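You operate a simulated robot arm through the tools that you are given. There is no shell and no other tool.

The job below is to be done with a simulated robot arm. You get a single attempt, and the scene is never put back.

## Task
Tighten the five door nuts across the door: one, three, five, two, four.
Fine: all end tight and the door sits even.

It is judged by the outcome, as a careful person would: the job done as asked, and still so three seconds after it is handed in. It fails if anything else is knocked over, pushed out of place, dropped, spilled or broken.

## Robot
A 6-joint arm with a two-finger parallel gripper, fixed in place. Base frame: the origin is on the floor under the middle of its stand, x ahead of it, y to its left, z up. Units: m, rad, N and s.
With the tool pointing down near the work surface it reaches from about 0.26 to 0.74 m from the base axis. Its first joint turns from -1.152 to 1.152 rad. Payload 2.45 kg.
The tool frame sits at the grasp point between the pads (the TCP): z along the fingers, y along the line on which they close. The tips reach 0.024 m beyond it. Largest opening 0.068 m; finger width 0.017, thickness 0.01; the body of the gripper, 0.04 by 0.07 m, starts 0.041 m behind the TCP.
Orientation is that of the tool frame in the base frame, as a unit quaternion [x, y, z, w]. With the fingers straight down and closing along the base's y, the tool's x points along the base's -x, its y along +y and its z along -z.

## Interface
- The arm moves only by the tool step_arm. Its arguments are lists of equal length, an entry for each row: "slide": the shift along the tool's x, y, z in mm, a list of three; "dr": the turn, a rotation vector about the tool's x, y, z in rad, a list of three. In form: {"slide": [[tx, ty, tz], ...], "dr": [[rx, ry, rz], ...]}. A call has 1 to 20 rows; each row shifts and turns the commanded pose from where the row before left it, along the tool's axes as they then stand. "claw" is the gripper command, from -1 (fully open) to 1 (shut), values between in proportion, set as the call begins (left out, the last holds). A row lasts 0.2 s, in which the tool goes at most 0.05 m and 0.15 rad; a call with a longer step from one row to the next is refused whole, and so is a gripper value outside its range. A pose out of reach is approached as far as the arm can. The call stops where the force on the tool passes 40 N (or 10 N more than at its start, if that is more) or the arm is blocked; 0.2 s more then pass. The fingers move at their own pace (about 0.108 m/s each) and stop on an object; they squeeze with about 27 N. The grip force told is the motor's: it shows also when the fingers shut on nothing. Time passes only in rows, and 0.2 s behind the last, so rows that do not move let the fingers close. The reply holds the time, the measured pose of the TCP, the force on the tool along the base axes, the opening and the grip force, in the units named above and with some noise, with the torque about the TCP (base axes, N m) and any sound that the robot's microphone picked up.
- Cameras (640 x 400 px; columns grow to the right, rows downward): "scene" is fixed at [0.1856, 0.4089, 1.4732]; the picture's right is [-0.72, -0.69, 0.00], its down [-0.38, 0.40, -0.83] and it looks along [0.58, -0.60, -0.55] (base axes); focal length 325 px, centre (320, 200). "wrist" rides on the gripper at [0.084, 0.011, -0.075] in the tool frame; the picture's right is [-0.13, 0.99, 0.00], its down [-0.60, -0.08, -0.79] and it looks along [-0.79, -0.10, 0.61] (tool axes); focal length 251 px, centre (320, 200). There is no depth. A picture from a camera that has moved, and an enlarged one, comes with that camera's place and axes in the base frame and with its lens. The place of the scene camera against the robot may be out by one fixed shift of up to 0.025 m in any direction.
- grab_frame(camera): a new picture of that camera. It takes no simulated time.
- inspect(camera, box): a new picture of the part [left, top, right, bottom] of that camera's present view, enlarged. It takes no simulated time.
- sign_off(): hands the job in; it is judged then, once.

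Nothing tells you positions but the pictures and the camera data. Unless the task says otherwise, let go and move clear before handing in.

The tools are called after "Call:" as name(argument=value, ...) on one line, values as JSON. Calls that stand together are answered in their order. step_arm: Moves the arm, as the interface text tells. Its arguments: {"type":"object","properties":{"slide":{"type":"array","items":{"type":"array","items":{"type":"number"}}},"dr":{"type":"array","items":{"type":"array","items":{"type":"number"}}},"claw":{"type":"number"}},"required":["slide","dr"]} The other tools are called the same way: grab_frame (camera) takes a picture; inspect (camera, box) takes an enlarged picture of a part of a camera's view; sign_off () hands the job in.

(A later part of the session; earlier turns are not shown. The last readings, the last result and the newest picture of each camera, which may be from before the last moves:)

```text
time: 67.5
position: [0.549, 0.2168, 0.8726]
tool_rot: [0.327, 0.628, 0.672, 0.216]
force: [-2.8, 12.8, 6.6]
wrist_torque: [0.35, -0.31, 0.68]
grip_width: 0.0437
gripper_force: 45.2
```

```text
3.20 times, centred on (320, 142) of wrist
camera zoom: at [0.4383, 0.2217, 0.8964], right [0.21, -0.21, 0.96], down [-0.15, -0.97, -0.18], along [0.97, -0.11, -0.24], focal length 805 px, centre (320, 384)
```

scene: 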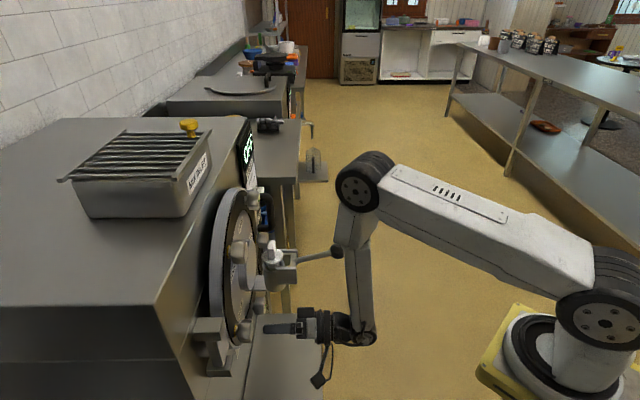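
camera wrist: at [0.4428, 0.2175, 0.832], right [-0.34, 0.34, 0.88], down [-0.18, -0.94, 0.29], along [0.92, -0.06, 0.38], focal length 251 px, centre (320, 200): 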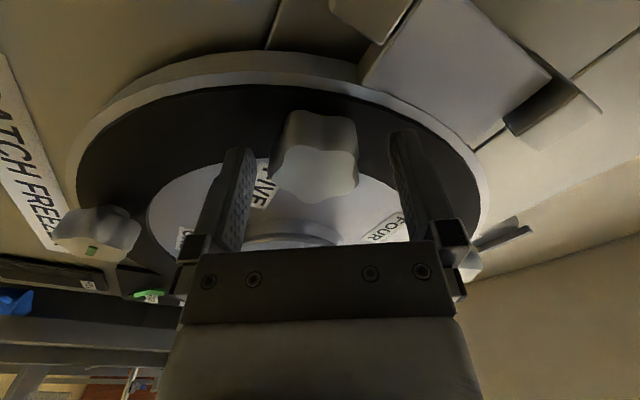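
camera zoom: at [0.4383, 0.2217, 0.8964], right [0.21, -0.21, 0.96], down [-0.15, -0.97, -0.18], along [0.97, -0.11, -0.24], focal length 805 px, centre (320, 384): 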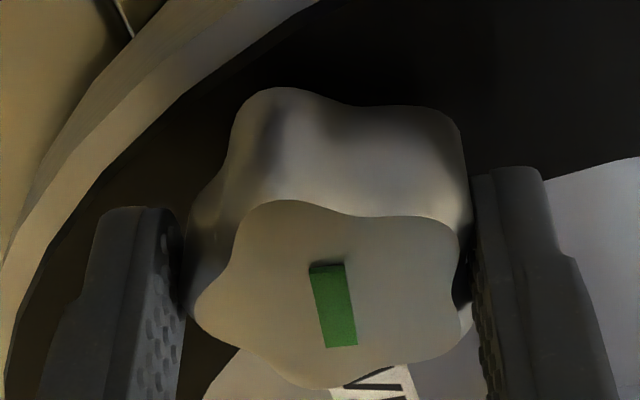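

FIVE is green after 46° with no axial resistance yet. I'll take it a little further, as with THREE, until it firms up.

Call:
step_arm(slide=[[0, 0, 0], [0, 0, 0]], dr=[[0, 0, 0.08], [0, 0, 0]])

Call:
step_arm(slide=[[0, 0, 0], [0, 0, 0]], dr=[[0, 0, 0.06], [0, 0, 0]])

Call:
inspect(camera="wrist", box=[220, 80, 420, 205])

```text
time: 68.1
position: [0.5488, 0.2172, 0.8729]
tool_rot: [0.352, 0.614, 0.681, 0.188]
force: [-8.0, 18.0, 11.8]
wrist_torque: [0.49, -0.54, 0.23]
grip_width: 0.044
gripper_force: 45.2
```

```text
time: 68.7
position: [0.5501, 0.2171, 0.8718]
tool_rot: [0.37, 0.604, 0.686, 0.167]
force: [-9.6, 15.0, 16.1]
wrist_torque: [0.03, -0.61, 0.6]
grip_width: 0.0441
gripper_force: 44.9
```

```text
3.20 times, centred on (320, 142) of wrist
camera zoom: at [0.4416, 0.2184, 0.9075], right [0.3, -0.3, 0.91], down [-0.18, -0.95, -0.26], along [0.94, -0.08, -0.34], focal length 805 px, centre (320, 384)
```

zoom: 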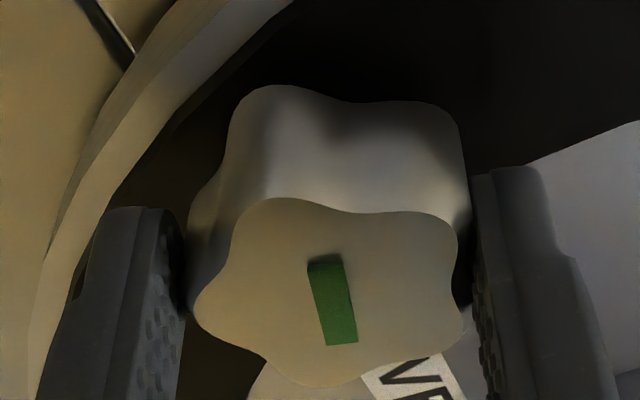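

Axial resistance is now about 0.4 N·m and rising. One last small nudge, then release FIVE.

Call:
step_arm(slide=[[0, 0, 0], [0, 0, 0]], dr=[[0, 0, 0.03], [0, 0, 0]])

Call:
step_arm(slide=[[0, 0, 0], [0, 0, 0], [0, 0, 0]], dr=[[0, 0, 0], [0, 0, 0], [0, 0, 0]], claw=-1)

Call:
grab_frame(camera="wrist")

```text
time: 69.3
position: [0.5505, 0.2158, 0.8727]
tool_rot: [0.379, 0.598, 0.688, 0.158]
force: [-9.3, 7.9, 20.5]
wrist_torque: [-0.32, -0.9, 0.91]
grip_width: 0.0437
gripper_force: 44.8
```

```text
time: 70.1
position: [0.5503, 0.2166, 0.8712]
tool_rot: [0.381, 0.599, 0.686, 0.158]
force: [0.8, 0.5, -0.2]
wrist_torque: [0.0, -0.04, 0.0]
grip_width: 0.0681
gripper_force: 0.0
```

```text
taken
camera wrist: at [0.4431, 0.2174, 0.9087], right [0.32, -0.32, 0.89], down [-0.19, -0.94, -0.27], along [0.93, -0.08, -0.36], focal length 251 px, centre (320, 200)
```

wrist: 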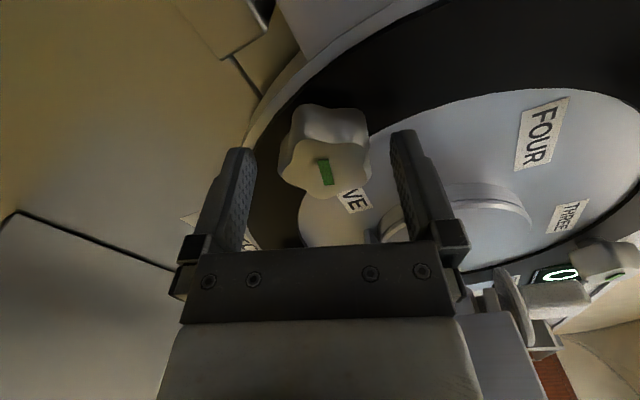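

FIVE stays green after release. Next is TWO (right-low, about [0.759, 0.016, 0.873]): back out, up over the lever, and across to the right.

Call:
step_arm(slide=[[0, 0, -27], [0, 0, -28], [14, 39.2, 0], [14, 39.2, 0], [14, 39.2, 0], [14, 39.2, 0], [14, 39.2, 0], [14, 39.2, 0], [-35.6, 12.7, -5], [-35.6, 12.7, -5], [-35.6, 12.7, -5], [-35.6, 12.7, -5], [-35.6, 12.7, -5], [-35.6, 12.7, -5], [-35.6, 12.7, -5], [-35.6, 12.7, -5], [-35.6, 12.7, -5], [0, 0, 0]], dr=[[0, 0, 0], [0, 0, 0], [0, 0, 0], [0, 0, 0], [0, 0, 0], [0, 0, 0], [0, 0, 0], [0, 0, 0], [0, 0, 0], [0, 0, 0], [0, 0, 0], [0, 0, 0], [0, 0, 0], [0, 0, 0], [0, 0, 0], [0, 0, 0], [0, 0, 0], [0, 0, 0]])

Call:
grab_frame(camera="scene")

```text
time: 73.9
position: [0.7186, -0.0939, 1.124]
tool_rot: [0.379, 0.599, 0.687, 0.158]
force: [-0.7, 0.6, 0.4]
wrist_torque: [-0.02, -0.05, 0.0]
grip_width: 0.0682
gripper_force: 0.1
```

```text
taken
```

scene: 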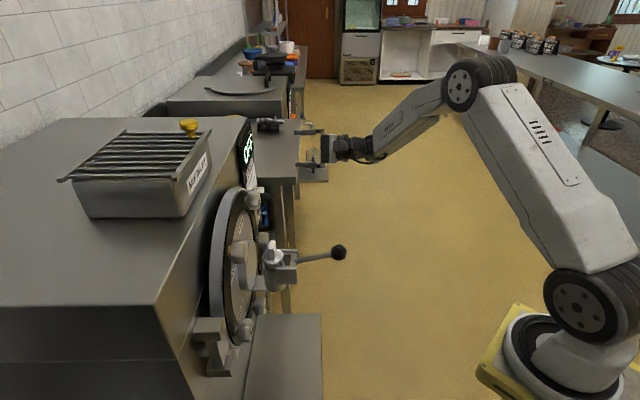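

I'm now above-right with the lever in full view. I'll check the lever ball against its earlier position in the same zoom window.

Call:
inspect(camera="scene", box=[260, 180, 420, 310])

Call:
inspect(camera="scene", box=[180, 160, 360, 390])

```text
3.08 times, centred on (340, 245) of scene
camera zoom: at [0.1856, 0.4089, 1.4732], right [-0.72, -0.69, 0.0], down [-0.38, 0.4, -0.83], along [0.58, -0.6, -0.55], focal length 1001 px, centre (258, 62)
```

zoom: 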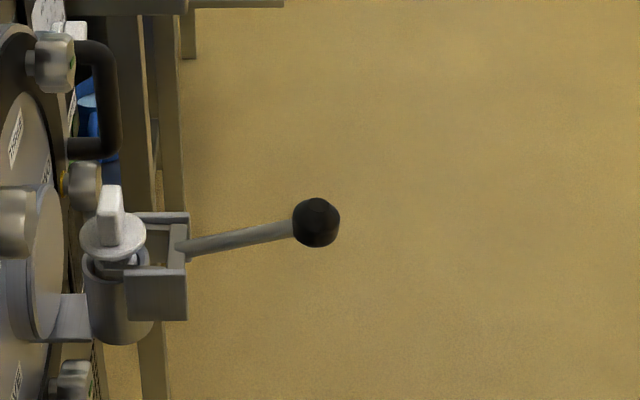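

```text
1.74 times, centred on (270, 275) of scene
camera zoom: at [0.1856, 0.4089, 1.4732], right [-0.72, -0.69, 0.0], down [-0.38, 0.4, -0.83], along [0.58, -0.6, -0.55], focal length 566 px, centre (407, 70)
```

zoom: 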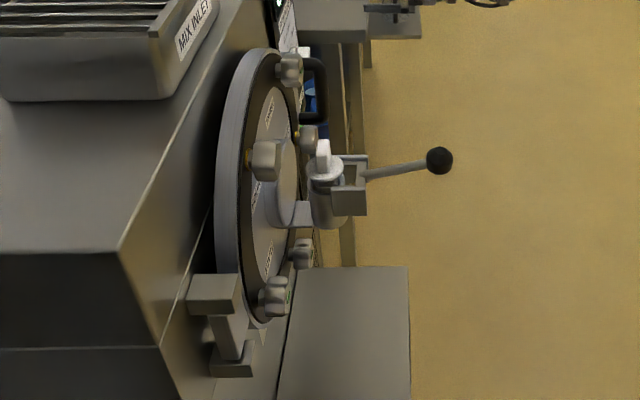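

The door hub and bracket are unchanged, but the lever itself seems to hang a few millimetres lower than at the start. I'll keep an eye on it and continue: roll for TWO and come down on the right side, well away from it.

Call:
step_arm(slide=[[0, 0, 0], [0, 0, 0], [0, 0, 0], [0, 0, 0], [0, 0, 0], [0, 0, 0], [0, 0, 0], [0, 0, 0], [0, 0, 0], [0, 0, 0], [0, 0, 0], [0, 0, 0], [0, 0, 0], [0, 0, 0], [0, 0, 0], [0, 0, 0], [0, 0, 0]], dr=[[0, 0, 0.1356], [0, 0, 0.1356], [0, 0, 0.1356], [0, 0, 0.1356], [0, 0, 0.1356], [0, 0, 0.1356], [0, 0, 0.1356], [0, 0, 0.1356], [0, 0, 0.1356], [0, 0, 0.1356], [0, 0, 0.1356], [0, 0, 0.1356], [0, 0, 0.1356], [0, 0, 0.1356], [0, 0, 0.1356], [0, 0, 0.1356], [0, 0, 0]])

Call:
inspect(camera="scene", box=[260, 180, 420, 310])

Call:
grab_frame(camera="wrist")

```text
time: 77.5
position: [0.7192, -0.0942, 1.1225]
tool_rot: [0.707, -0.057, 0.461, -0.534]
force: [-1.7, -0.7, 0.1]
wrist_torque: [0.0, 0.0, -0.03]
grip_width: 0.068
gripper_force: 0.1
```

```text
3.08 times, centred on (340, 245) of scene
camera zoom: at [0.1856, 0.4089, 1.4732], right [-0.72, -0.69, 0.0], down [-0.38, 0.4, -0.83], along [0.58, -0.6, -0.55], focal length 1001 px, centre (258, 62)
```

zoom: 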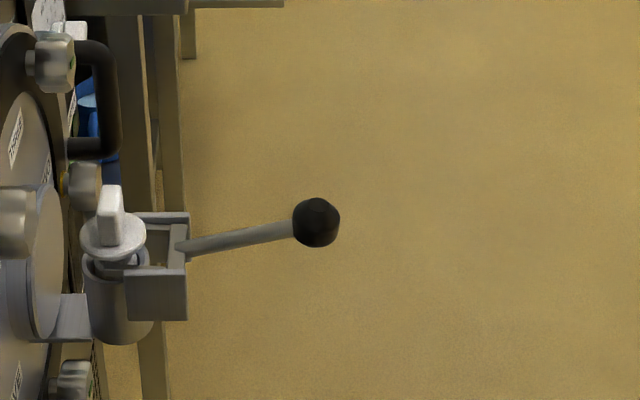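

```text
taken
camera wrist: at [0.7164, -0.2004, 1.1637], right [0.33, -0.35, -0.88], down [-0.94, -0.18, -0.29], along [-0.06, 0.92, -0.39], focal length 251 px, centre (320, 200)
```

wrist: 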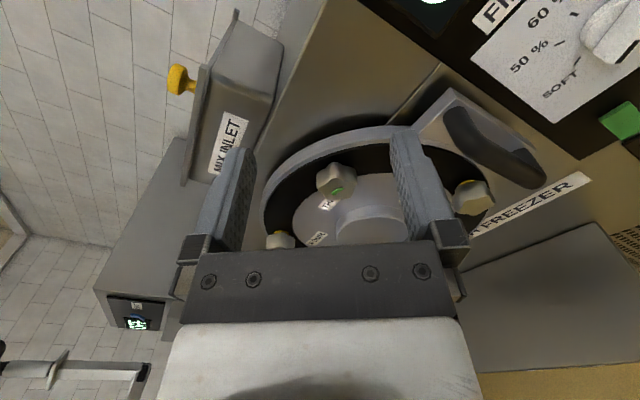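

The lever is steady where it is (not sagging). I'll lower to TWO's height on the right.

Call:
step_arm(slide=[[-24.6, 33.8, 0], [-24.6, 33.8, 0], [-24.6, 33.8, 0], [-24.6, 33.8, 0], [-24.6, 33.8, 0], [-24.6, 33.8, 0], [-20.2, -14.7, 20], [-20.2, -14.7, 20], [0, 0, 0]], dr=[[0, 0, 0], [0, 0, 0], [0, 0, 0], [0, 0, 0], [0, 0, 0], [0, 0, 0], [0, 0, 0], [0, 0, 0], [0, 0, 0]])

Call:
grab_frame(camera="wrist")

Call:
grab_frame(camera="scene")

Call:
inspect(camera="wrist", box=[220, 40, 420, 165])

```text
time: 79.5
position: [0.7088, -0.0322, 0.8737]
tool_rot: [0.708, -0.058, 0.461, -0.532]
force: [0.0, -0.2, -0.8]
wrist_torque: [-0.01, 0.01, -0.03]
grip_width: 0.068
gripper_force: 0.0
```

```text
taken
camera wrist: at [0.7072, -0.1376, 0.9133], right [0.33, -0.35, -0.88], down [-0.94, -0.18, -0.29], along [-0.05, 0.92, -0.39], focal length 251 px, centre (320, 200)
```

wrist: 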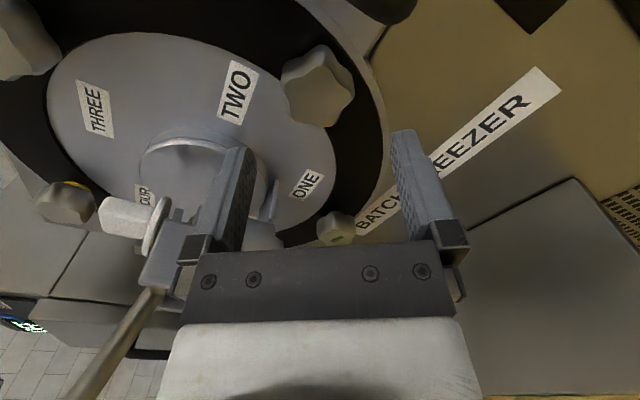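

```text
taken
```

scene: 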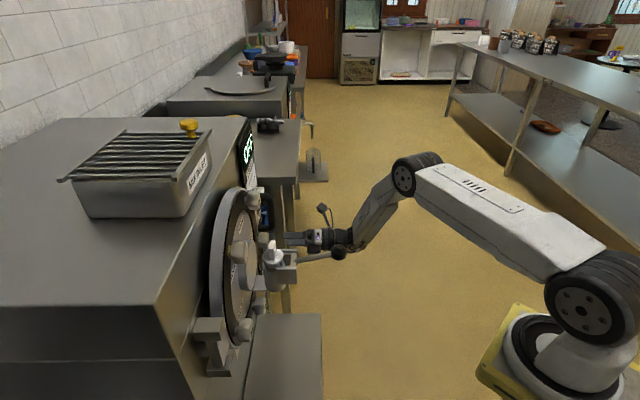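

```text
3.20 times, centred on (320, 102) of wrist
camera zoom: at [0.7072, -0.1376, 0.9133], right [0.33, -0.35, -0.88], down [-0.94, -0.18, -0.29], along [-0.05, 0.92, -0.39], focal length 805 px, centre (320, 512)
```

zoom: 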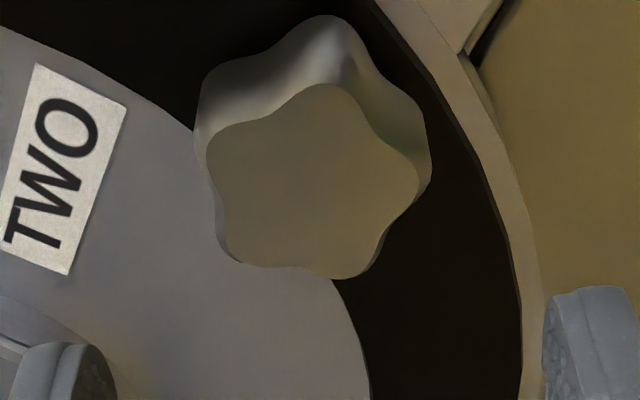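

TWO is at [0.757, 0.018, 0.873], lobe phase matching. I'll advance onto it.

Call:
step_arm(slide=[[-1.7, -0.7, 16], [0, 0, 16], [0, 0, 16], [0, 0, 15.5], [0, 0, 0]], dr=[[0, 0, 0], [0, 0, 0], [0, 0, 0], [0, 0, 0], [0, 0, 0]])

Call:
grab_frame(camera="wrist")

Call:
inspect(camera="scene", box=[260, 180, 420, 310])

```text
time: 80.7
position: [0.7538, 0.0136, 0.8712]
tool_rot: [0.708, -0.058, 0.461, -0.532]
force: [-0.5, 0.2, 0.5]
wrist_torque: [0.0, -0.02, 0.01]
grip_width: 0.0681
gripper_force: 0.2
```

```text
taken
camera wrist: at [0.7521, -0.0927, 0.9121], right [0.33, -0.35, -0.88], down [-0.94, -0.18, -0.29], along [-0.06, 0.92, -0.39], focal length 251 px, centre (320, 200)
```

wrist: 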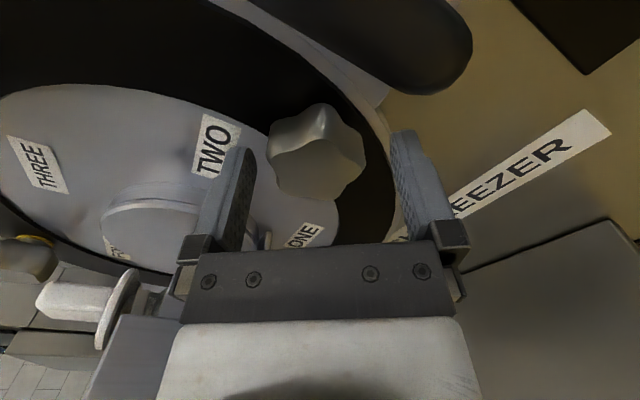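

```text
3.08 times, centred on (340, 245) of scene
camera zoom: at [0.1856, 0.4089, 1.4732], right [-0.72, -0.69, 0.0], down [-0.38, 0.4, -0.83], along [0.58, -0.6, -0.55], focal length 1001 px, centre (258, 62)
```

zoom: 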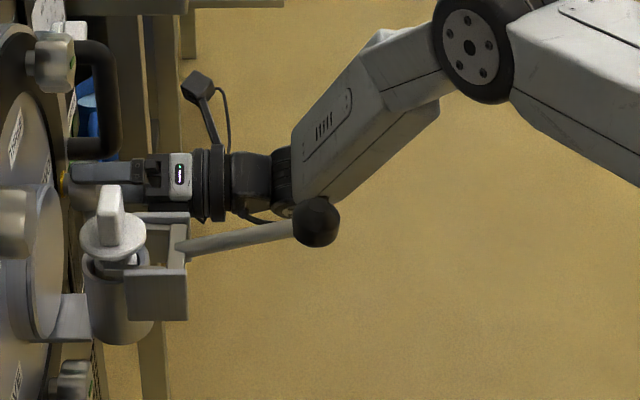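

The lever is unaffected and TWO is between the pads. I'll close and turn it 46° clockwise.

Call:
step_arm(slide=[[0, 0, 0], [0, 0, 0], [0, 0, 0]], dr=[[0, 0, 0], [0, 0, 0], [0, 0, 0]], claw=1)

Call:
step_arm(slide=[[0, 0, 0], [0, 0, 0], [0, 0, 0], [0, 0, 0], [0, 0, 0], [0, 0, 0], [0, 0, 0], [0, 0, 0], [0, 0, 0]], dr=[[0, 0, 0.1], [0, 0, 0.1], [0, 0, 0.1], [0, 0, 0.1], [0, 0, 0.1], [0, 0, 0.1], [0, 0, 0.1], [0, 0, 0.1], [0, 0, 0]])

Call:
inspect(camera="wrist", box=[220, 80, 420, 205])

```text
time: 81.5
position: [0.7534, 0.0137, 0.8718]
tool_rot: [0.707, -0.056, 0.461, -0.534]
force: [-1.1, 2.5, 1.8]
wrist_torque: [0.43, -0.4, 0.27]
grip_width: 0.0438
gripper_force: 45.2
```

```text
time: 83.5
position: [0.7536, 0.0152, 0.8714]
tool_rot: [-0.628, 0.327, -0.216, 0.673]
force: [-12.8, 15.3, 11.8]
wrist_torque: [0.07, -0.1, 0.69]
grip_width: 0.0438
gripper_force: 44.9
```

```text
3.20 times, centred on (320, 142) of wrist
camera zoom: at [0.7567, -0.096, 0.8461], right [-0.21, 0.21, -0.96], down [-0.97, -0.14, 0.18], along [-0.1, 0.97, 0.23], focal length 805 px, centre (320, 384)
```

zoom: 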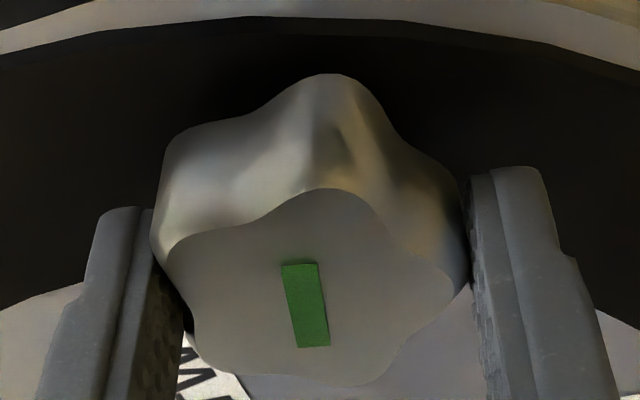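

TWO is green after 46°, with no axial resistance yet. I'll take it on in the same small steps until it firms up.

Call:
step_arm(slide=[[0, 0, 0], [0, 0, 0]], dr=[[0, 0, 0.08], [0, 0, 0]])

Call:
step_arm(slide=[[0, 0, 0], [0, 0, 0]], dr=[[0, 0, 0.06], [0, 0, 0]])

Call:
inspect(camera="wrist", box=[220, 80, 420, 205])

```text
time: 84.1
position: [0.7543, 0.0155, 0.8713]
tool_rot: [-0.616, 0.35, -0.189, 0.68]
force: [-19.9, 16.9, 13.9]
wrist_torque: [-0.06, 0.03, -0.18]
grip_width: 0.0441
gripper_force: 44.9
```

```text
time: 84.7
position: [0.7542, 0.0135, 0.8716]
tool_rot: [-0.604, 0.37, -0.169, 0.685]
force: [-10.7, 12.9, 8.4]
wrist_torque: [0.37, -0.8, 0.53]
grip_width: 0.0438
gripper_force: 45.3
```

```text
3.20 times, centred on (320, 142) of wrist
camera zoom: at [0.754, -0.0938, 0.8349], right [-0.3, 0.3, -0.91], down [-0.95, -0.16, 0.26], along [-0.07, 0.94, 0.33], focal length 805 px, centre (320, 384)
```

zoom: 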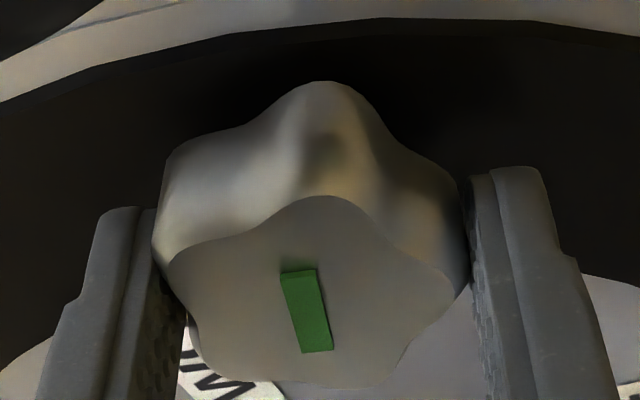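

Axial resistance about 0.3 N·m and rising, the same as FIVE at this point. A last 0.03 rad nudge, then release.

Call:
step_arm(slide=[[0, 0, 0], [0, 0, 0]], dr=[[0, 0, 0.03], [0, 0, 0]])

Call:
step_arm(slide=[[0, 0, 0], [0, 0, 0], [0, 0, 0]], dr=[[0, 0, 0], [0, 0, 0], [0, 0, 0]], claw=-1)

Call:
grab_frame(camera="wrist")

Call:
inspect(camera="scene", box=[260, 180, 420, 310])

```text
time: 85.3
position: [0.7552, 0.0133, 0.8709]
tool_rot: [-0.599, 0.378, -0.16, 0.688]
force: [-8.3, 8.3, 5.3]
wrist_torque: [-0.17, -1.11, 0.72]
grip_width: 0.0441
gripper_force: 44.8
```

```text
time: 86.1
position: [0.7555, 0.0133, 0.8705]
tool_rot: [-0.599, 0.379, -0.16, 0.687]
force: [0.4, -0.6, 0.6]
wrist_torque: [-0.02, 0.01, -0.04]
grip_width: 0.0678
gripper_force: 0.1
```

```text
taken
camera wrist: at [0.7533, -0.0938, 0.8322], right [-0.32, 0.32, -0.89], down [-0.95, -0.17, 0.28], along [-0.06, 0.93, 0.35], focal length 251 px, centre (320, 200)
```

wrist: 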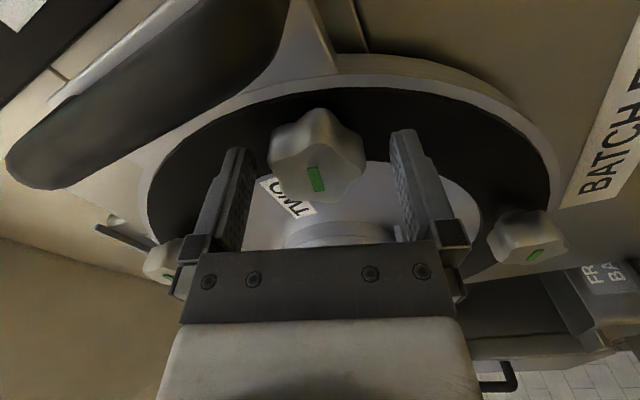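

```text
3.08 times, centred on (340, 245) of scene
camera zoom: at [0.1856, 0.4089, 1.4732], right [-0.72, -0.69, 0.0], down [-0.38, 0.4, -0.83], along [0.58, -0.6, -0.55], focal length 1001 px, centre (258, 62)
```

zoom: 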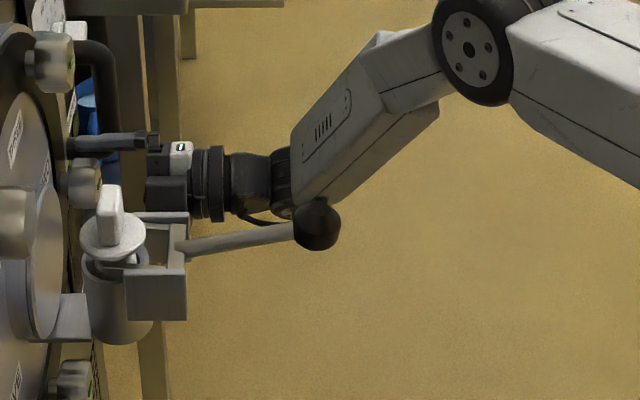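

TWO is green and so are ONE and THREE in the view. Last is FOUR (upper left, about [0.594, 0.181, 1.042]): back out, rise on the right, and roll for it.

Call:
step_arm(slide=[[0, 0, -30], [0, 0, -30], [0, 0, -30], [-14.6, -40.8, 0], [-14.6, -40.8, 0], [-14.6, -40.8, 0], [-14.6, -40.8, 0], [-14.6, -40.8, 0], [-14.6, -40.8, 0], [0, 0, 0], [0, 0, 0], [0, 0, 0], [0, 0, 0], [0, 0, 0], [0, 0, 0], [0, 0, 0], [0, 0, 0], [0, 0, 0], [0, 0, 0]], dr=[[0, 0, 0], [0, 0, 0], [0, 0, 0], [0, 0, 0], [0, 0, 0], [0, 0, 0], [0, 0, 0], [0, 0, 0], [0, 0, 0], [0, 0, -0.1429], [0, 0, -0.1429], [0, 0, -0.1429], [0, 0, -0.1429], [0, 0, -0.1429], [0, 0, -0.1429], [0, 0, -0.1429], [0, 0, -0.1429], [0, 0, -0.1429], [0, 0, -0.1429]])

Call:
step_arm(slide=[[0, 0, 0], [0, 0, 0], [0, 0, 0], [0, 0, 0], [0, 0, 0], [0, 0, 0], [0, 0, 0], [0, 0, 0], [0, 0, 0], [0, 0, 0], [0, 0, 0]], dr=[[0, 0, -0.1429], [0, 0, -0.1429], [0, 0, -0.1429], [0, 0, -0.1429], [0, 0, -0.1429], [0, 0, -0.1429], [0, 0, -0.1429], [0, 0, -0.1429], [0, 0, -0.1429], [0, 0, -0.1429], [0, 0, 0]])

Call:
inspect(camera="scene", box=[260, 180, 420, 310])

Call:
grab_frame(camera="wrist")

```text
time: 90.1
position: [0.6901, -0.0464, 1.1312]
tool_rot: [0.701, 0.108, 0.571, -0.413]
force: [0.3, 0.1, 0.3]
wrist_torque: [-0.03, -0.02, 0.01]
grip_width: 0.0678
gripper_force: 0.1
```

```text
time: 92.5
position: [0.6916, -0.0475, 1.1319]
tool_rot: [0.459, 0.54, 0.703, 0.062]
force: [0.5, -0.1, -0.4]
wrist_torque: [0.0, 0.0, -0.06]
grip_width: 0.068
gripper_force: 0.1
```

```text
3.08 times, centred on (340, 245) of scene
camera zoom: at [0.1856, 0.4089, 1.4732], right [-0.72, -0.69, 0.0], down [-0.38, 0.4, -0.83], along [0.58, -0.6, -0.55], focal length 1001 px, centre (258, 62)
```

zoom: 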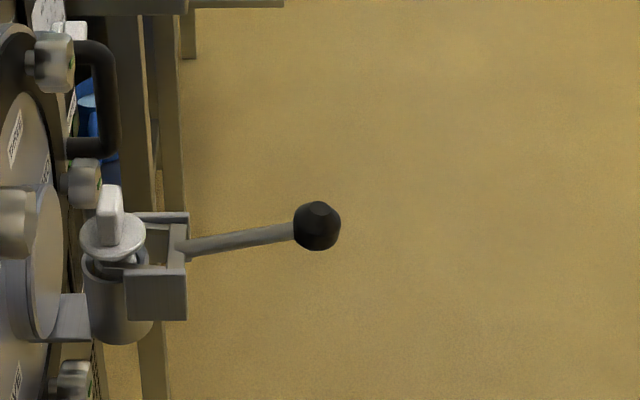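

```text
taken
camera wrist: at [0.5931, -0.0558, 1.1894], right [0.48, -0.48, 0.73], down [-0.25, -0.88, -0.41], along [0.84, 0.01, -0.54], focal length 251 px, centre (320, 200)
```

wrist: 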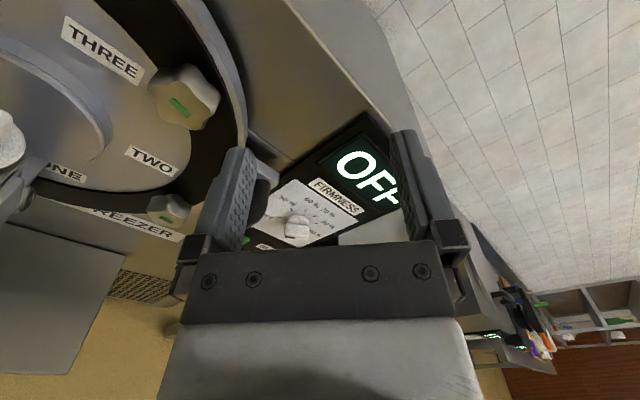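

ONE, TWO and THREE show green. The lever hangs about 1 cm lower at the ball than at the start; I'll look at that again once the door is fully seated. Now I'll cross left above the lever and down in front of FOUR.

Call:
step_arm(slide=[[31.3, -22.2, 0], [31.3, -22.2, 0], [31.3, -22.2, 0], [31.3, -22.2, 0], [31.3, -22.2, 0], [31.3, -22.2, 0], [-26, -36.7, 12], [-26, -36.7, 12], [0, 0, 0]], dr=[[0, 0, 0], [0, 0, 0], [0, 0, 0], [0, 0, 0], [0, 0, 0], [0, 0, 0], [0, 0, 0], [0, 0, 0], [0, 0, 0]])

Call:
grab_frame(camera="wrist")

Call:
inspect(camera="scene", box=[260, 180, 420, 310])

Call:
inspect(camera="wrist", box=[220, 30, 420, 155])

```text
time: 94.5
position: [0.5443, 0.1322, 1.0419]
tool_rot: [0.46, 0.54, 0.702, 0.062]
force: [-0.5, -0.6, -0.5]
wrist_torque: [-0.02, -0.02, 0.01]
grip_width: 0.0681
gripper_force: 0.0
```

```text
taken
camera wrist: at [0.4466, 0.1241, 1.0981], right [0.48, -0.48, 0.73], down [-0.25, -0.88, -0.41], along [0.84, 0.01, -0.54], focal length 251 px, centre (320, 200)
```

wrist: 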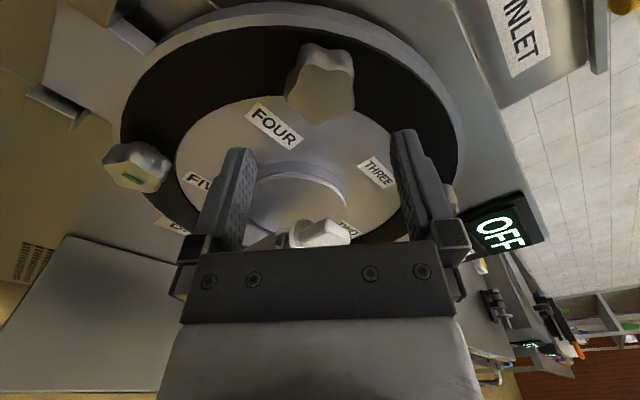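

```text
3.08 times, centred on (340, 245) of scene
camera zoom: at [0.1856, 0.4089, 1.4732], right [-0.72, -0.69, 0.0], down [-0.38, 0.4, -0.83], along [0.58, -0.6, -0.55], focal length 1001 px, centre (258, 62)
```

zoom: 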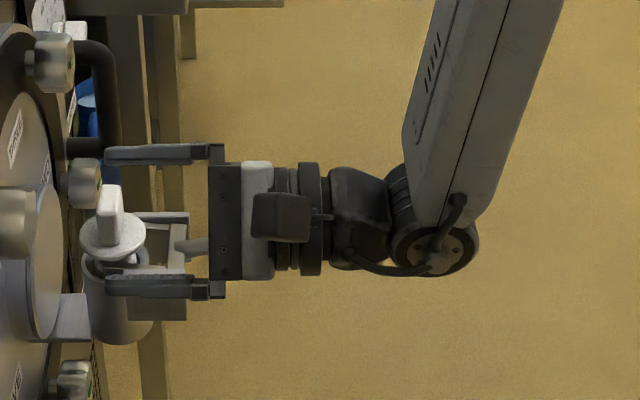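

```text
3.20 times, centred on (320, 92) of wrist
camera zoom: at [0.4466, 0.1241, 1.0981], right [0.48, -0.48, 0.73], down [-0.25, -0.88, -0.41], along [0.84, 0.01, -0.54], focal length 805 px, centre (320, 544)
```

zoom: 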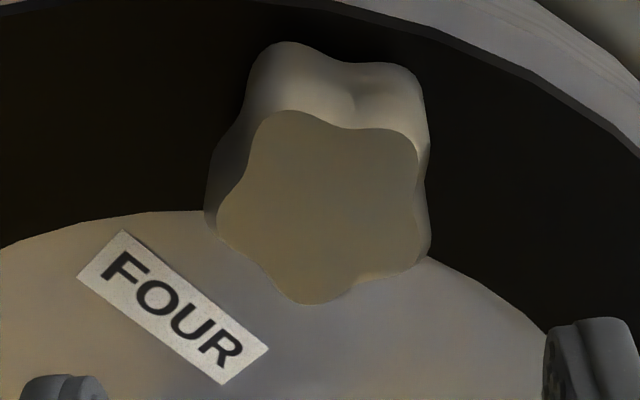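

FIVE is green too, and FOUR is at [0.593, 0.182, 1.041], phase matching. I'll advance onto it.

Call:
step_arm(slide=[[0.8, -0.9, 16], [0, 0, 16], [0, 0, 16], [0, 0, 15.5], [0, 0, 0]], dr=[[0, 0, 0], [0, 0, 0], [0, 0, 0], [0, 0, 0], [0, 0, 0]])

Call:
grab_frame(camera="wrist")

Call:
inspect(camera="scene", box=[200, 180, 400, 330])

```text
time: 95.7
position: [0.5904, 0.1793, 1.0399]
tool_rot: [0.46, 0.54, 0.702, 0.061]
force: [0.1, 1.1, 0.6]
wrist_torque: [0.0, -0.01, -0.01]
grip_width: 0.0682
gripper_force: 0.2
```

```text
taken
camera wrist: at [0.4928, 0.1703, 1.098], right [0.48, -0.48, 0.73], down [-0.25, -0.88, -0.41], along [0.84, 0.01, -0.54], focal length 251 px, centre (320, 200)
```

wrist: 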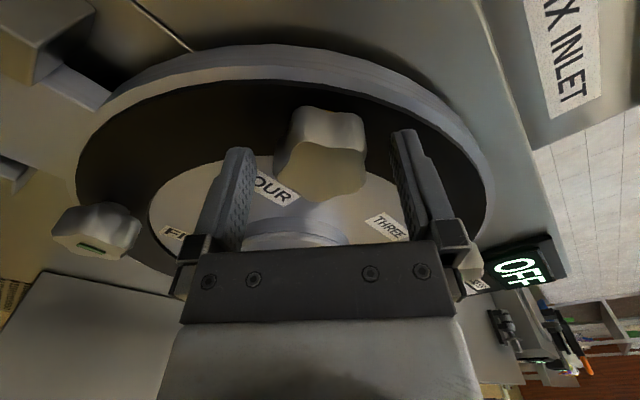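

```text
2.67 times, centred on (300, 255) of scene
camera zoom: at [0.1856, 0.4089, 1.4732], right [-0.72, -0.69, 0.0], down [-0.38, 0.4, -0.83], along [0.58, -0.6, -0.55], focal length 867 px, centre (373, 53)
```

zoom: 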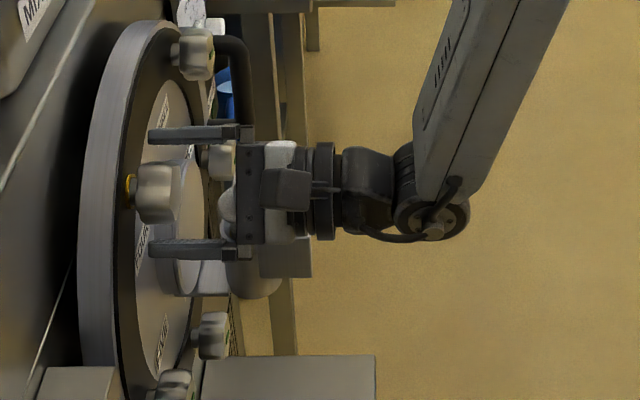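

FOUR is between the pads with no contact. I'll close and turn it 46° clockwise.

Call:
step_arm(slide=[[0, 0, 0], [0, 0, 0], [0, 0, 0]], dr=[[0, 0, 0], [0, 0, 0], [0, 0, 0]], claw=1)

Call:
step_arm(slide=[[0, 0, 0], [0, 0, 0], [0, 0, 0], [0, 0, 0], [0, 0, 0], [0, 0, 0], [0, 0, 0], [0, 0, 0], [0, 0, 0]], dr=[[0, 0, 0.1], [0, 0, 0.1], [0, 0, 0.1], [0, 0, 0.1], [0, 0, 0.1], [0, 0, 0.1], [0, 0, 0.1], [0, 0, 0.1], [0, 0, 0]])

Call:
inspect(camera="wrist", box=[220, 80, 420, 205])

```text
time: 96.5
position: [0.5883, 0.1802, 1.0403]
tool_rot: [0.46, 0.541, 0.701, 0.06]
force: [0.7, 6.5, -7.4]
wrist_torque: [0.17, -0.17, -0.39]
grip_width: 0.0439
gripper_force: 45.2
```

```text
time: 98.5
position: [0.5891, 0.1785, 1.0401]
tool_rot: [0.634, 0.319, 0.67, -0.219]
force: [-9.3, 7.1, 0.4]
wrist_torque: [-0.73, 0.84, 0.59]
grip_width: 0.0439
gripper_force: 45.2
```

```text
3.20 times, centred on (320, 142) of wrist
camera zoom: at [0.5342, 0.1279, 1.1256], right [0.7, -0.71, 0.02], down [-0.56, -0.57, -0.6], along [0.44, 0.41, -0.8], focal length 805 px, centre (320, 384)
```

zoom: 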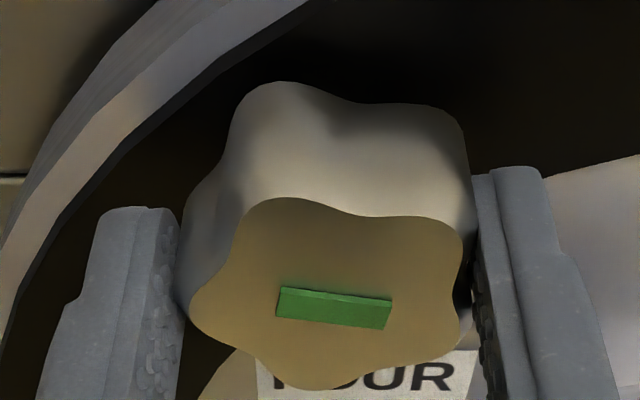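

FOUR is green after 46°, with no axial resistance yet. The same final steps as for the others.

Call:
step_arm(slide=[[0, 0, 0], [0, 0, 0]], dr=[[0, 0, 0.08], [0, 0, 0]])

Call:
step_arm(slide=[[0, 0, 0], [0, 0, 0]], dr=[[0, 0, 0.06], [0, 0, 0]])

Call:
inspect(camera="wrist", box=[220, 80, 420, 205])

```text
time: 99.1
position: [0.5889, 0.1794, 1.0422]
tool_rot: [0.646, 0.293, 0.661, -0.246]
force: [-12.4, 7.7, -6.3]
wrist_torque: [0.87, -0.8, 0.83]
grip_width: 0.0439
gripper_force: 44.9
```

```text
time: 99.7
position: [0.5899, 0.1792, 1.0403]
tool_rot: [0.655, 0.274, 0.652, -0.265]
force: [-10.8, 6.8, -7.2]
wrist_torque: [-1.12, 0.23, 0.81]
grip_width: 0.044
gripper_force: 44.8
```

```text
3.20 times, centred on (320, 142) of wrist
camera zoom: at [0.5431, 0.12, 1.1251], right [0.7, -0.71, -0.12], down [-0.62, -0.51, -0.6], along [0.36, 0.49, -0.79], focal length 805 px, centre (320, 384)
```

zoom: 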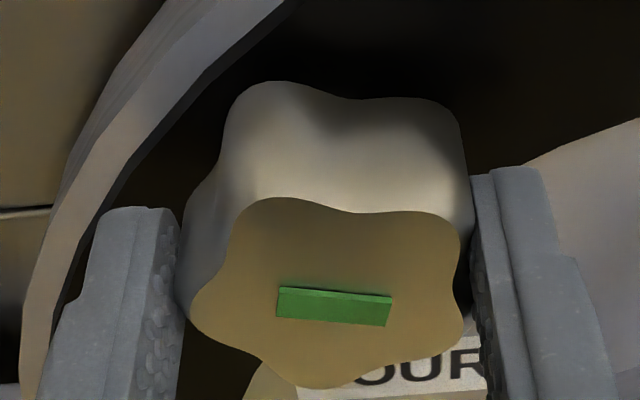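

FOUR is firm at about 0.6 N·m, green on. One tiny nudge to match the others, then release.

Call:
step_arm(slide=[[0, 0, 0], [0, 0, 0]], dr=[[0, 0, 0.02], [0, 0, 0]])

Call:
step_arm(slide=[[0, 0, 0], [0, 0, 0], [0, 0, 0]], dr=[[0, 0, 0], [0, 0, 0], [0, 0, 0]], claw=-1)

Call:
grab_frame(camera="wrist")

```text
time: 100.3
position: [0.5895, 0.1791, 1.043]
tool_rot: [0.658, 0.266, 0.651, -0.27]
force: [-9.5, 8.8, -6.9]
wrist_torque: [-1.18, -0.06, 0.65]
grip_width: 0.0439
gripper_force: 44.6
```

```text
time: 101.1
position: [0.5908, 0.1791, 1.0415]
tool_rot: [0.658, 0.265, 0.651, -0.27]
force: [0.8, 0.3, 0.2]
wrist_torque: [0.03, 0.0, 0.02]
grip_width: 0.0679
gripper_force: 0.0
```

```text
taken
camera wrist: at [0.5447, 0.1179, 1.1253], right [0.69, -0.71, -0.14], down [-0.63, -0.5, -0.6], along [0.35, 0.5, -0.79], focal length 251 px, centre (320, 200)
```

wrist: 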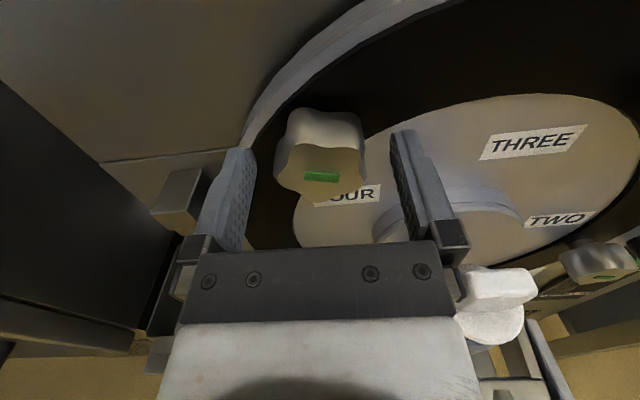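

FOUR is green and released. I'll back out, rise clear of everything, and look over the whole door and the lever.

Call:
step_arm(slide=[[0, 0, -32], [0, 0, -33], [45, 0, 0], [45, 0, 0], [0, 40, 0], [0, 40, 0], [0, 40, 0], [0, 40, 0], [0, 40, 0], [0, 0, 0]], dr=[[0, 0, 0], [0, 0, 0], [0, 0, 0], [0, 0, 0], [0, 0, 0], [0, 0, 0], [0, 0, 0], [0, 0, 0], [0, 0, 0], [0, 0, 0]])

Call:
inspect(camera="scene", box=[260, 180, 420, 310])

Call:
inspect(camera="scene", box=[200, 180, 290, 270])

Call:
inspect(camera="scene", box=[200, 265, 300, 365])

Call:
grab_frame(camera="wrist")

```text
time: 103.3
position: [0.6857, -0.0085, 1.1291]
tool_rot: [0.658, 0.265, 0.65, -0.27]
force: [-0.1, -0.2, -0.2]
wrist_torque: [0.02, -0.02, -0.03]
grip_width: 0.0678
gripper_force: 0.1
```

```text
3.08 times, centred on (340, 245) of scene
camera zoom: at [0.1856, 0.4089, 1.4732], right [-0.72, -0.69, 0.0], down [-0.38, 0.4, -0.83], along [0.58, -0.6, -0.55], focal length 1001 px, centre (258, 62)
```

zoom: 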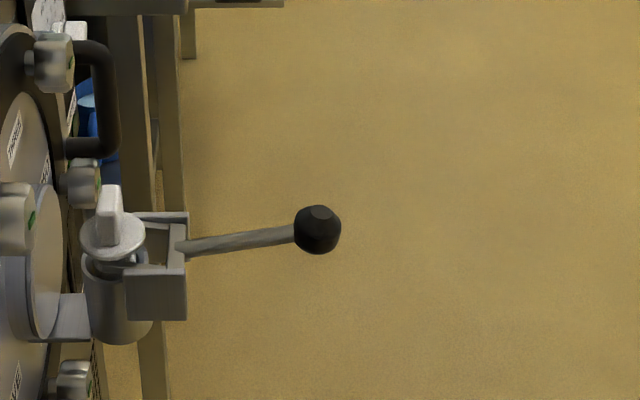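

```text
4.44 times, centred on (245, 225) of scene
camera zoom: at [0.1856, 0.4089, 1.4732], right [-0.72, -0.69, 0.0], down [-0.38, 0.4, -0.83], along [0.58, -0.6, -0.55], focal length 1446 px, centre (653, 89)
```

zoom: 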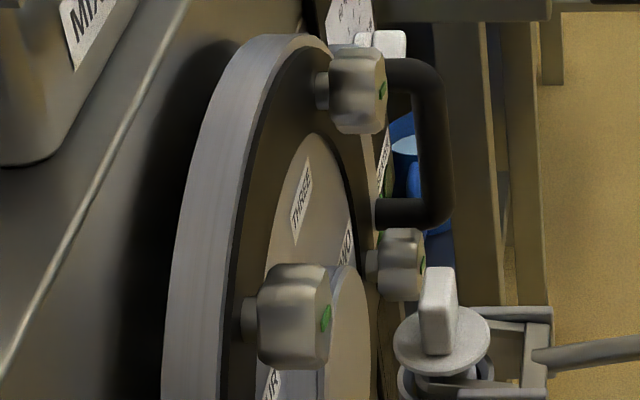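

```text
4.00 times, centred on (250, 315) of scene
camera zoom: at [0.1856, 0.4089, 1.4732], right [-0.72, -0.69, 0.0], down [-0.38, 0.4, -0.83], along [0.58, -0.6, -0.55], focal length 1301 px, centre (600, -260)
```

zoom: 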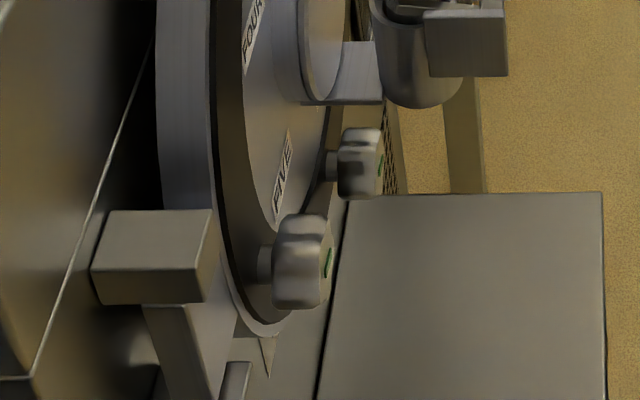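

```text
taken
camera wrist: at [0.639, -0.0695, 1.2124], right [0.69, -0.71, -0.14], down [-0.63, -0.5, -0.6], along [0.35, 0.5, -0.79], focal length 251 px, centre (320, 200)
```

wrist: 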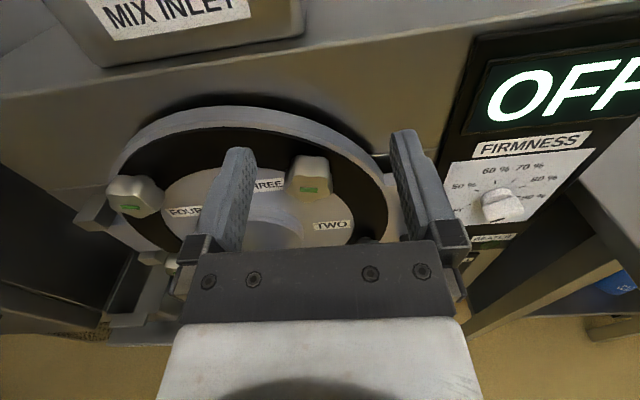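

All five knobs now show green and every gold washer ring has closed up evenly. The outlet lever has drooped about 1.5 cm at its ball from the jostling of the door, so I'd like to lift it gently back to where it was. I'll back off first and measure it.

Call:
step_arm(slide=[[0, 0, -40], [0, 0, -40], [0, 0, -40], [0, 0, -40], [0, 0, 0]], dr=[[0, 0, 0], [0, 0, 0], [0, 0, 0], [0, 0, 0], [0, 0, 0]])

Call:
grab_frame(camera="wrist")

Call:
inspect(camera="scene", box=[260, 180, 420, 310])

```text
time: 104.5
position: [0.5702, -0.1212, 1.1315]
tool_rot: [0.657, 0.266, 0.651, -0.27]
force: [0.6, 0.4, 0.2]
wrist_torque: [-0.03, -0.01, 0.01]
grip_width: 0.0681
gripper_force: 0.0
```

```text
taken
camera wrist: at [0.5236, -0.1818, 1.2156], right [0.69, -0.71, -0.14], down [-0.63, -0.5, -0.6], along [0.35, 0.5, -0.79], focal length 251 px, centre (320, 200)
```

wrist: 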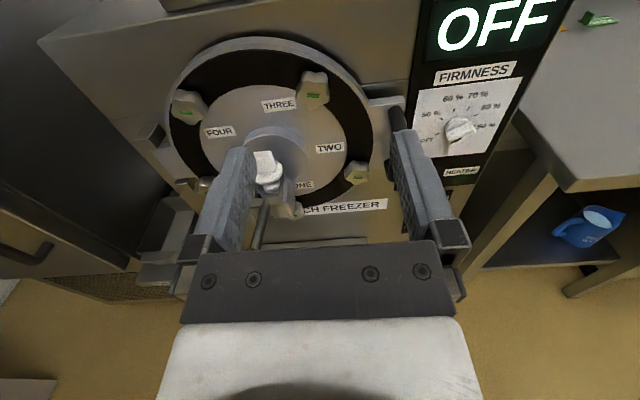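

```text
3.08 times, centred on (340, 245) of scene
camera zoom: at [0.1856, 0.4089, 1.4732], right [-0.72, -0.69, 0.0], down [-0.38, 0.4, -0.83], along [0.58, -0.6, -0.55], focal length 1001 px, centre (258, 62)
```

zoom: 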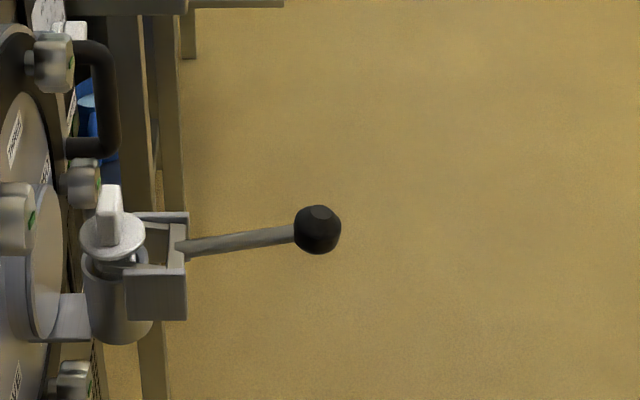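

The lever is steady at its lowered position. I'll close the fingers, come forward to level with the ball but 0.11 m to its right, and go down below ball height.

Call:
step_arm(slide=[[0, 0, 34], [-38.6, 0, 0], [-38.6, 0, 0], [-38.6, 0, 0], [-38.6, 0, 0], [-38.6, 0, 0], [-38.6, 0, 0], [0, 0, 0]], dr=[[0, 0, 0], [0, 0, 0], [0, 0, 0], [0, 0, 0], [0, 0, 0], [0, 0, 0], [0, 0, 0], [0, 0, 0]], claw=1)

Call:
grab_frame(camera="wrist")

Call:
inspect(camera="scene", box=[260, 180, 420, 310])

```text
time: 106.3
position: [0.593, -0.0962, 0.9004]
tool_rot: [0.657, 0.266, 0.651, -0.27]
force: [0.4, 0.5, -0.1]
wrist_torque: [-0.03, 0.0, -0.01]
grip_width: 0.0
gripper_force: 23.9
```

```text
taken
camera wrist: at [0.5472, -0.1576, 0.9834], right [0.69, -0.71, -0.14], down [-0.63, -0.5, -0.6], along [0.35, 0.5, -0.79], focal length 251 px, centre (320, 200)
```

wrist: 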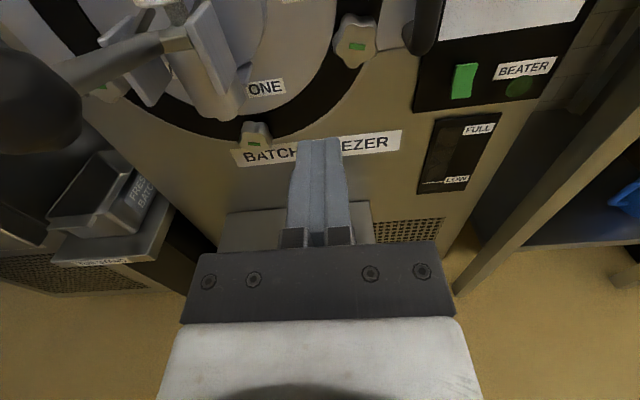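

```text
3.08 times, centred on (340, 245) of scene
camera zoom: at [0.1856, 0.4089, 1.4732], right [-0.72, -0.69, 0.0], down [-0.38, 0.4, -0.83], along [0.58, -0.6, -0.55], focal length 1001 px, centre (258, 62)
```

zoom: 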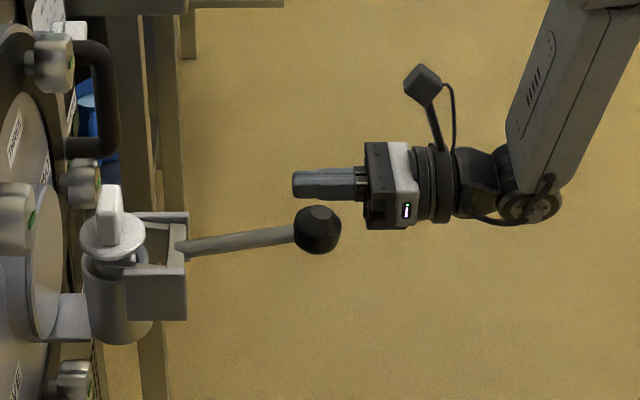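

The ball is at about [0.529, -0.009, 0.945], some 17 mm lower than at the start; my closed fingertips are 17 mm below its underside. I'll slide left under it.

Call:
step_arm(slide=[[0, -36, 0], [0, -36, 0], [0, -36, 0], [0, 0, 0]], dr=[[0, 0, 0], [0, 0, 0], [0, 0, 0], [0, 0, 0]])

Call:
grab_frame(camera="wrist")

Call:
inspect(camera="scene", box=[260, 180, 420, 310])

```text
time: 107.3
position: [0.5158, -0.0205, 0.9028]
tool_rot: [0.658, 0.266, 0.651, -0.27]
force: [-0.8, -0.2, -0.6]
wrist_torque: [0.01, -0.02, -0.02]
grip_width: 0.0
gripper_force: 24.0
```

```text
taken
camera wrist: at [0.4707, -0.0814, 0.9859], right [0.69, -0.71, -0.14], down [-0.63, -0.5, -0.6], along [0.35, 0.5, -0.79], focal length 251 px, centre (320, 200)
```

wrist: 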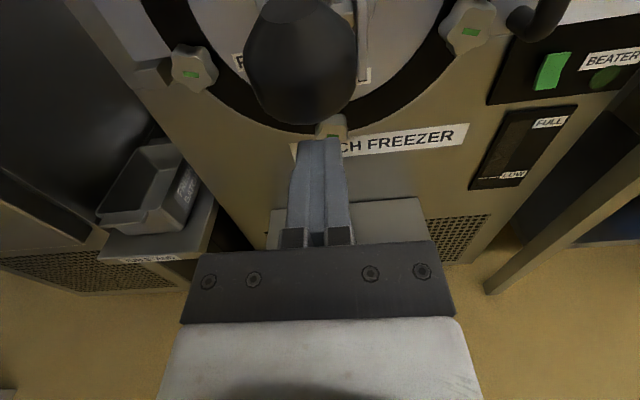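

```text
3.08 times, centred on (340, 245) of scene
camera zoom: at [0.1856, 0.4089, 1.4732], right [-0.72, -0.69, 0.0], down [-0.38, 0.4, -0.83], along [0.58, -0.6, -0.55], focal length 1001 px, centre (258, 62)
```

zoom: 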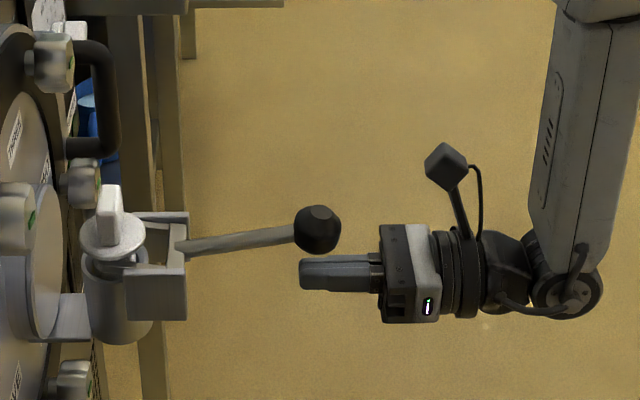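

The fingers are directly under the ball with about 18 mm of gap. I'll raise slowly toward it.

Call:
step_arm(slide=[[7, 0, 0], [7, 0, 0], [0, 0, 0]], dr=[[0, 0, 0], [0, 0, 0], [0, 0, 0]])

Call:
inspect(camera="scene", box=[260, 180, 420, 310])

```text
time: 108.1
position: [0.5168, -0.0211, 0.9153]
tool_rot: [0.657, 0.267, 0.651, -0.271]
force: [-0.1, 0.5, 0.5]
wrist_torque: [0.03, -0.02, 0.0]
grip_width: 0.0
gripper_force: 23.2
```

```text
3.08 times, centred on (340, 245) of scene
camera zoom: at [0.1856, 0.4089, 1.4732], right [-0.72, -0.69, 0.0], down [-0.38, 0.4, -0.83], along [0.58, -0.6, -0.55], focal length 1001 px, centre (258, 62)
```

zoom: 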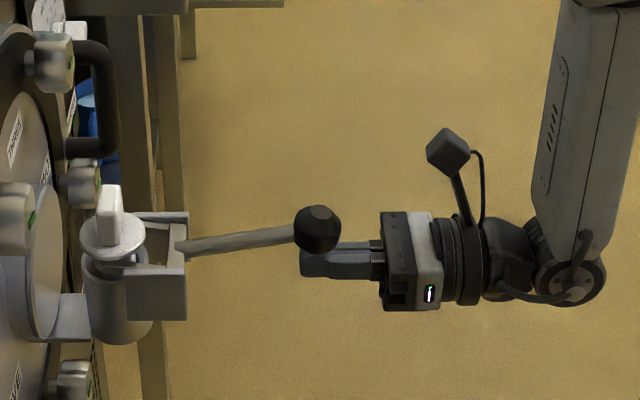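

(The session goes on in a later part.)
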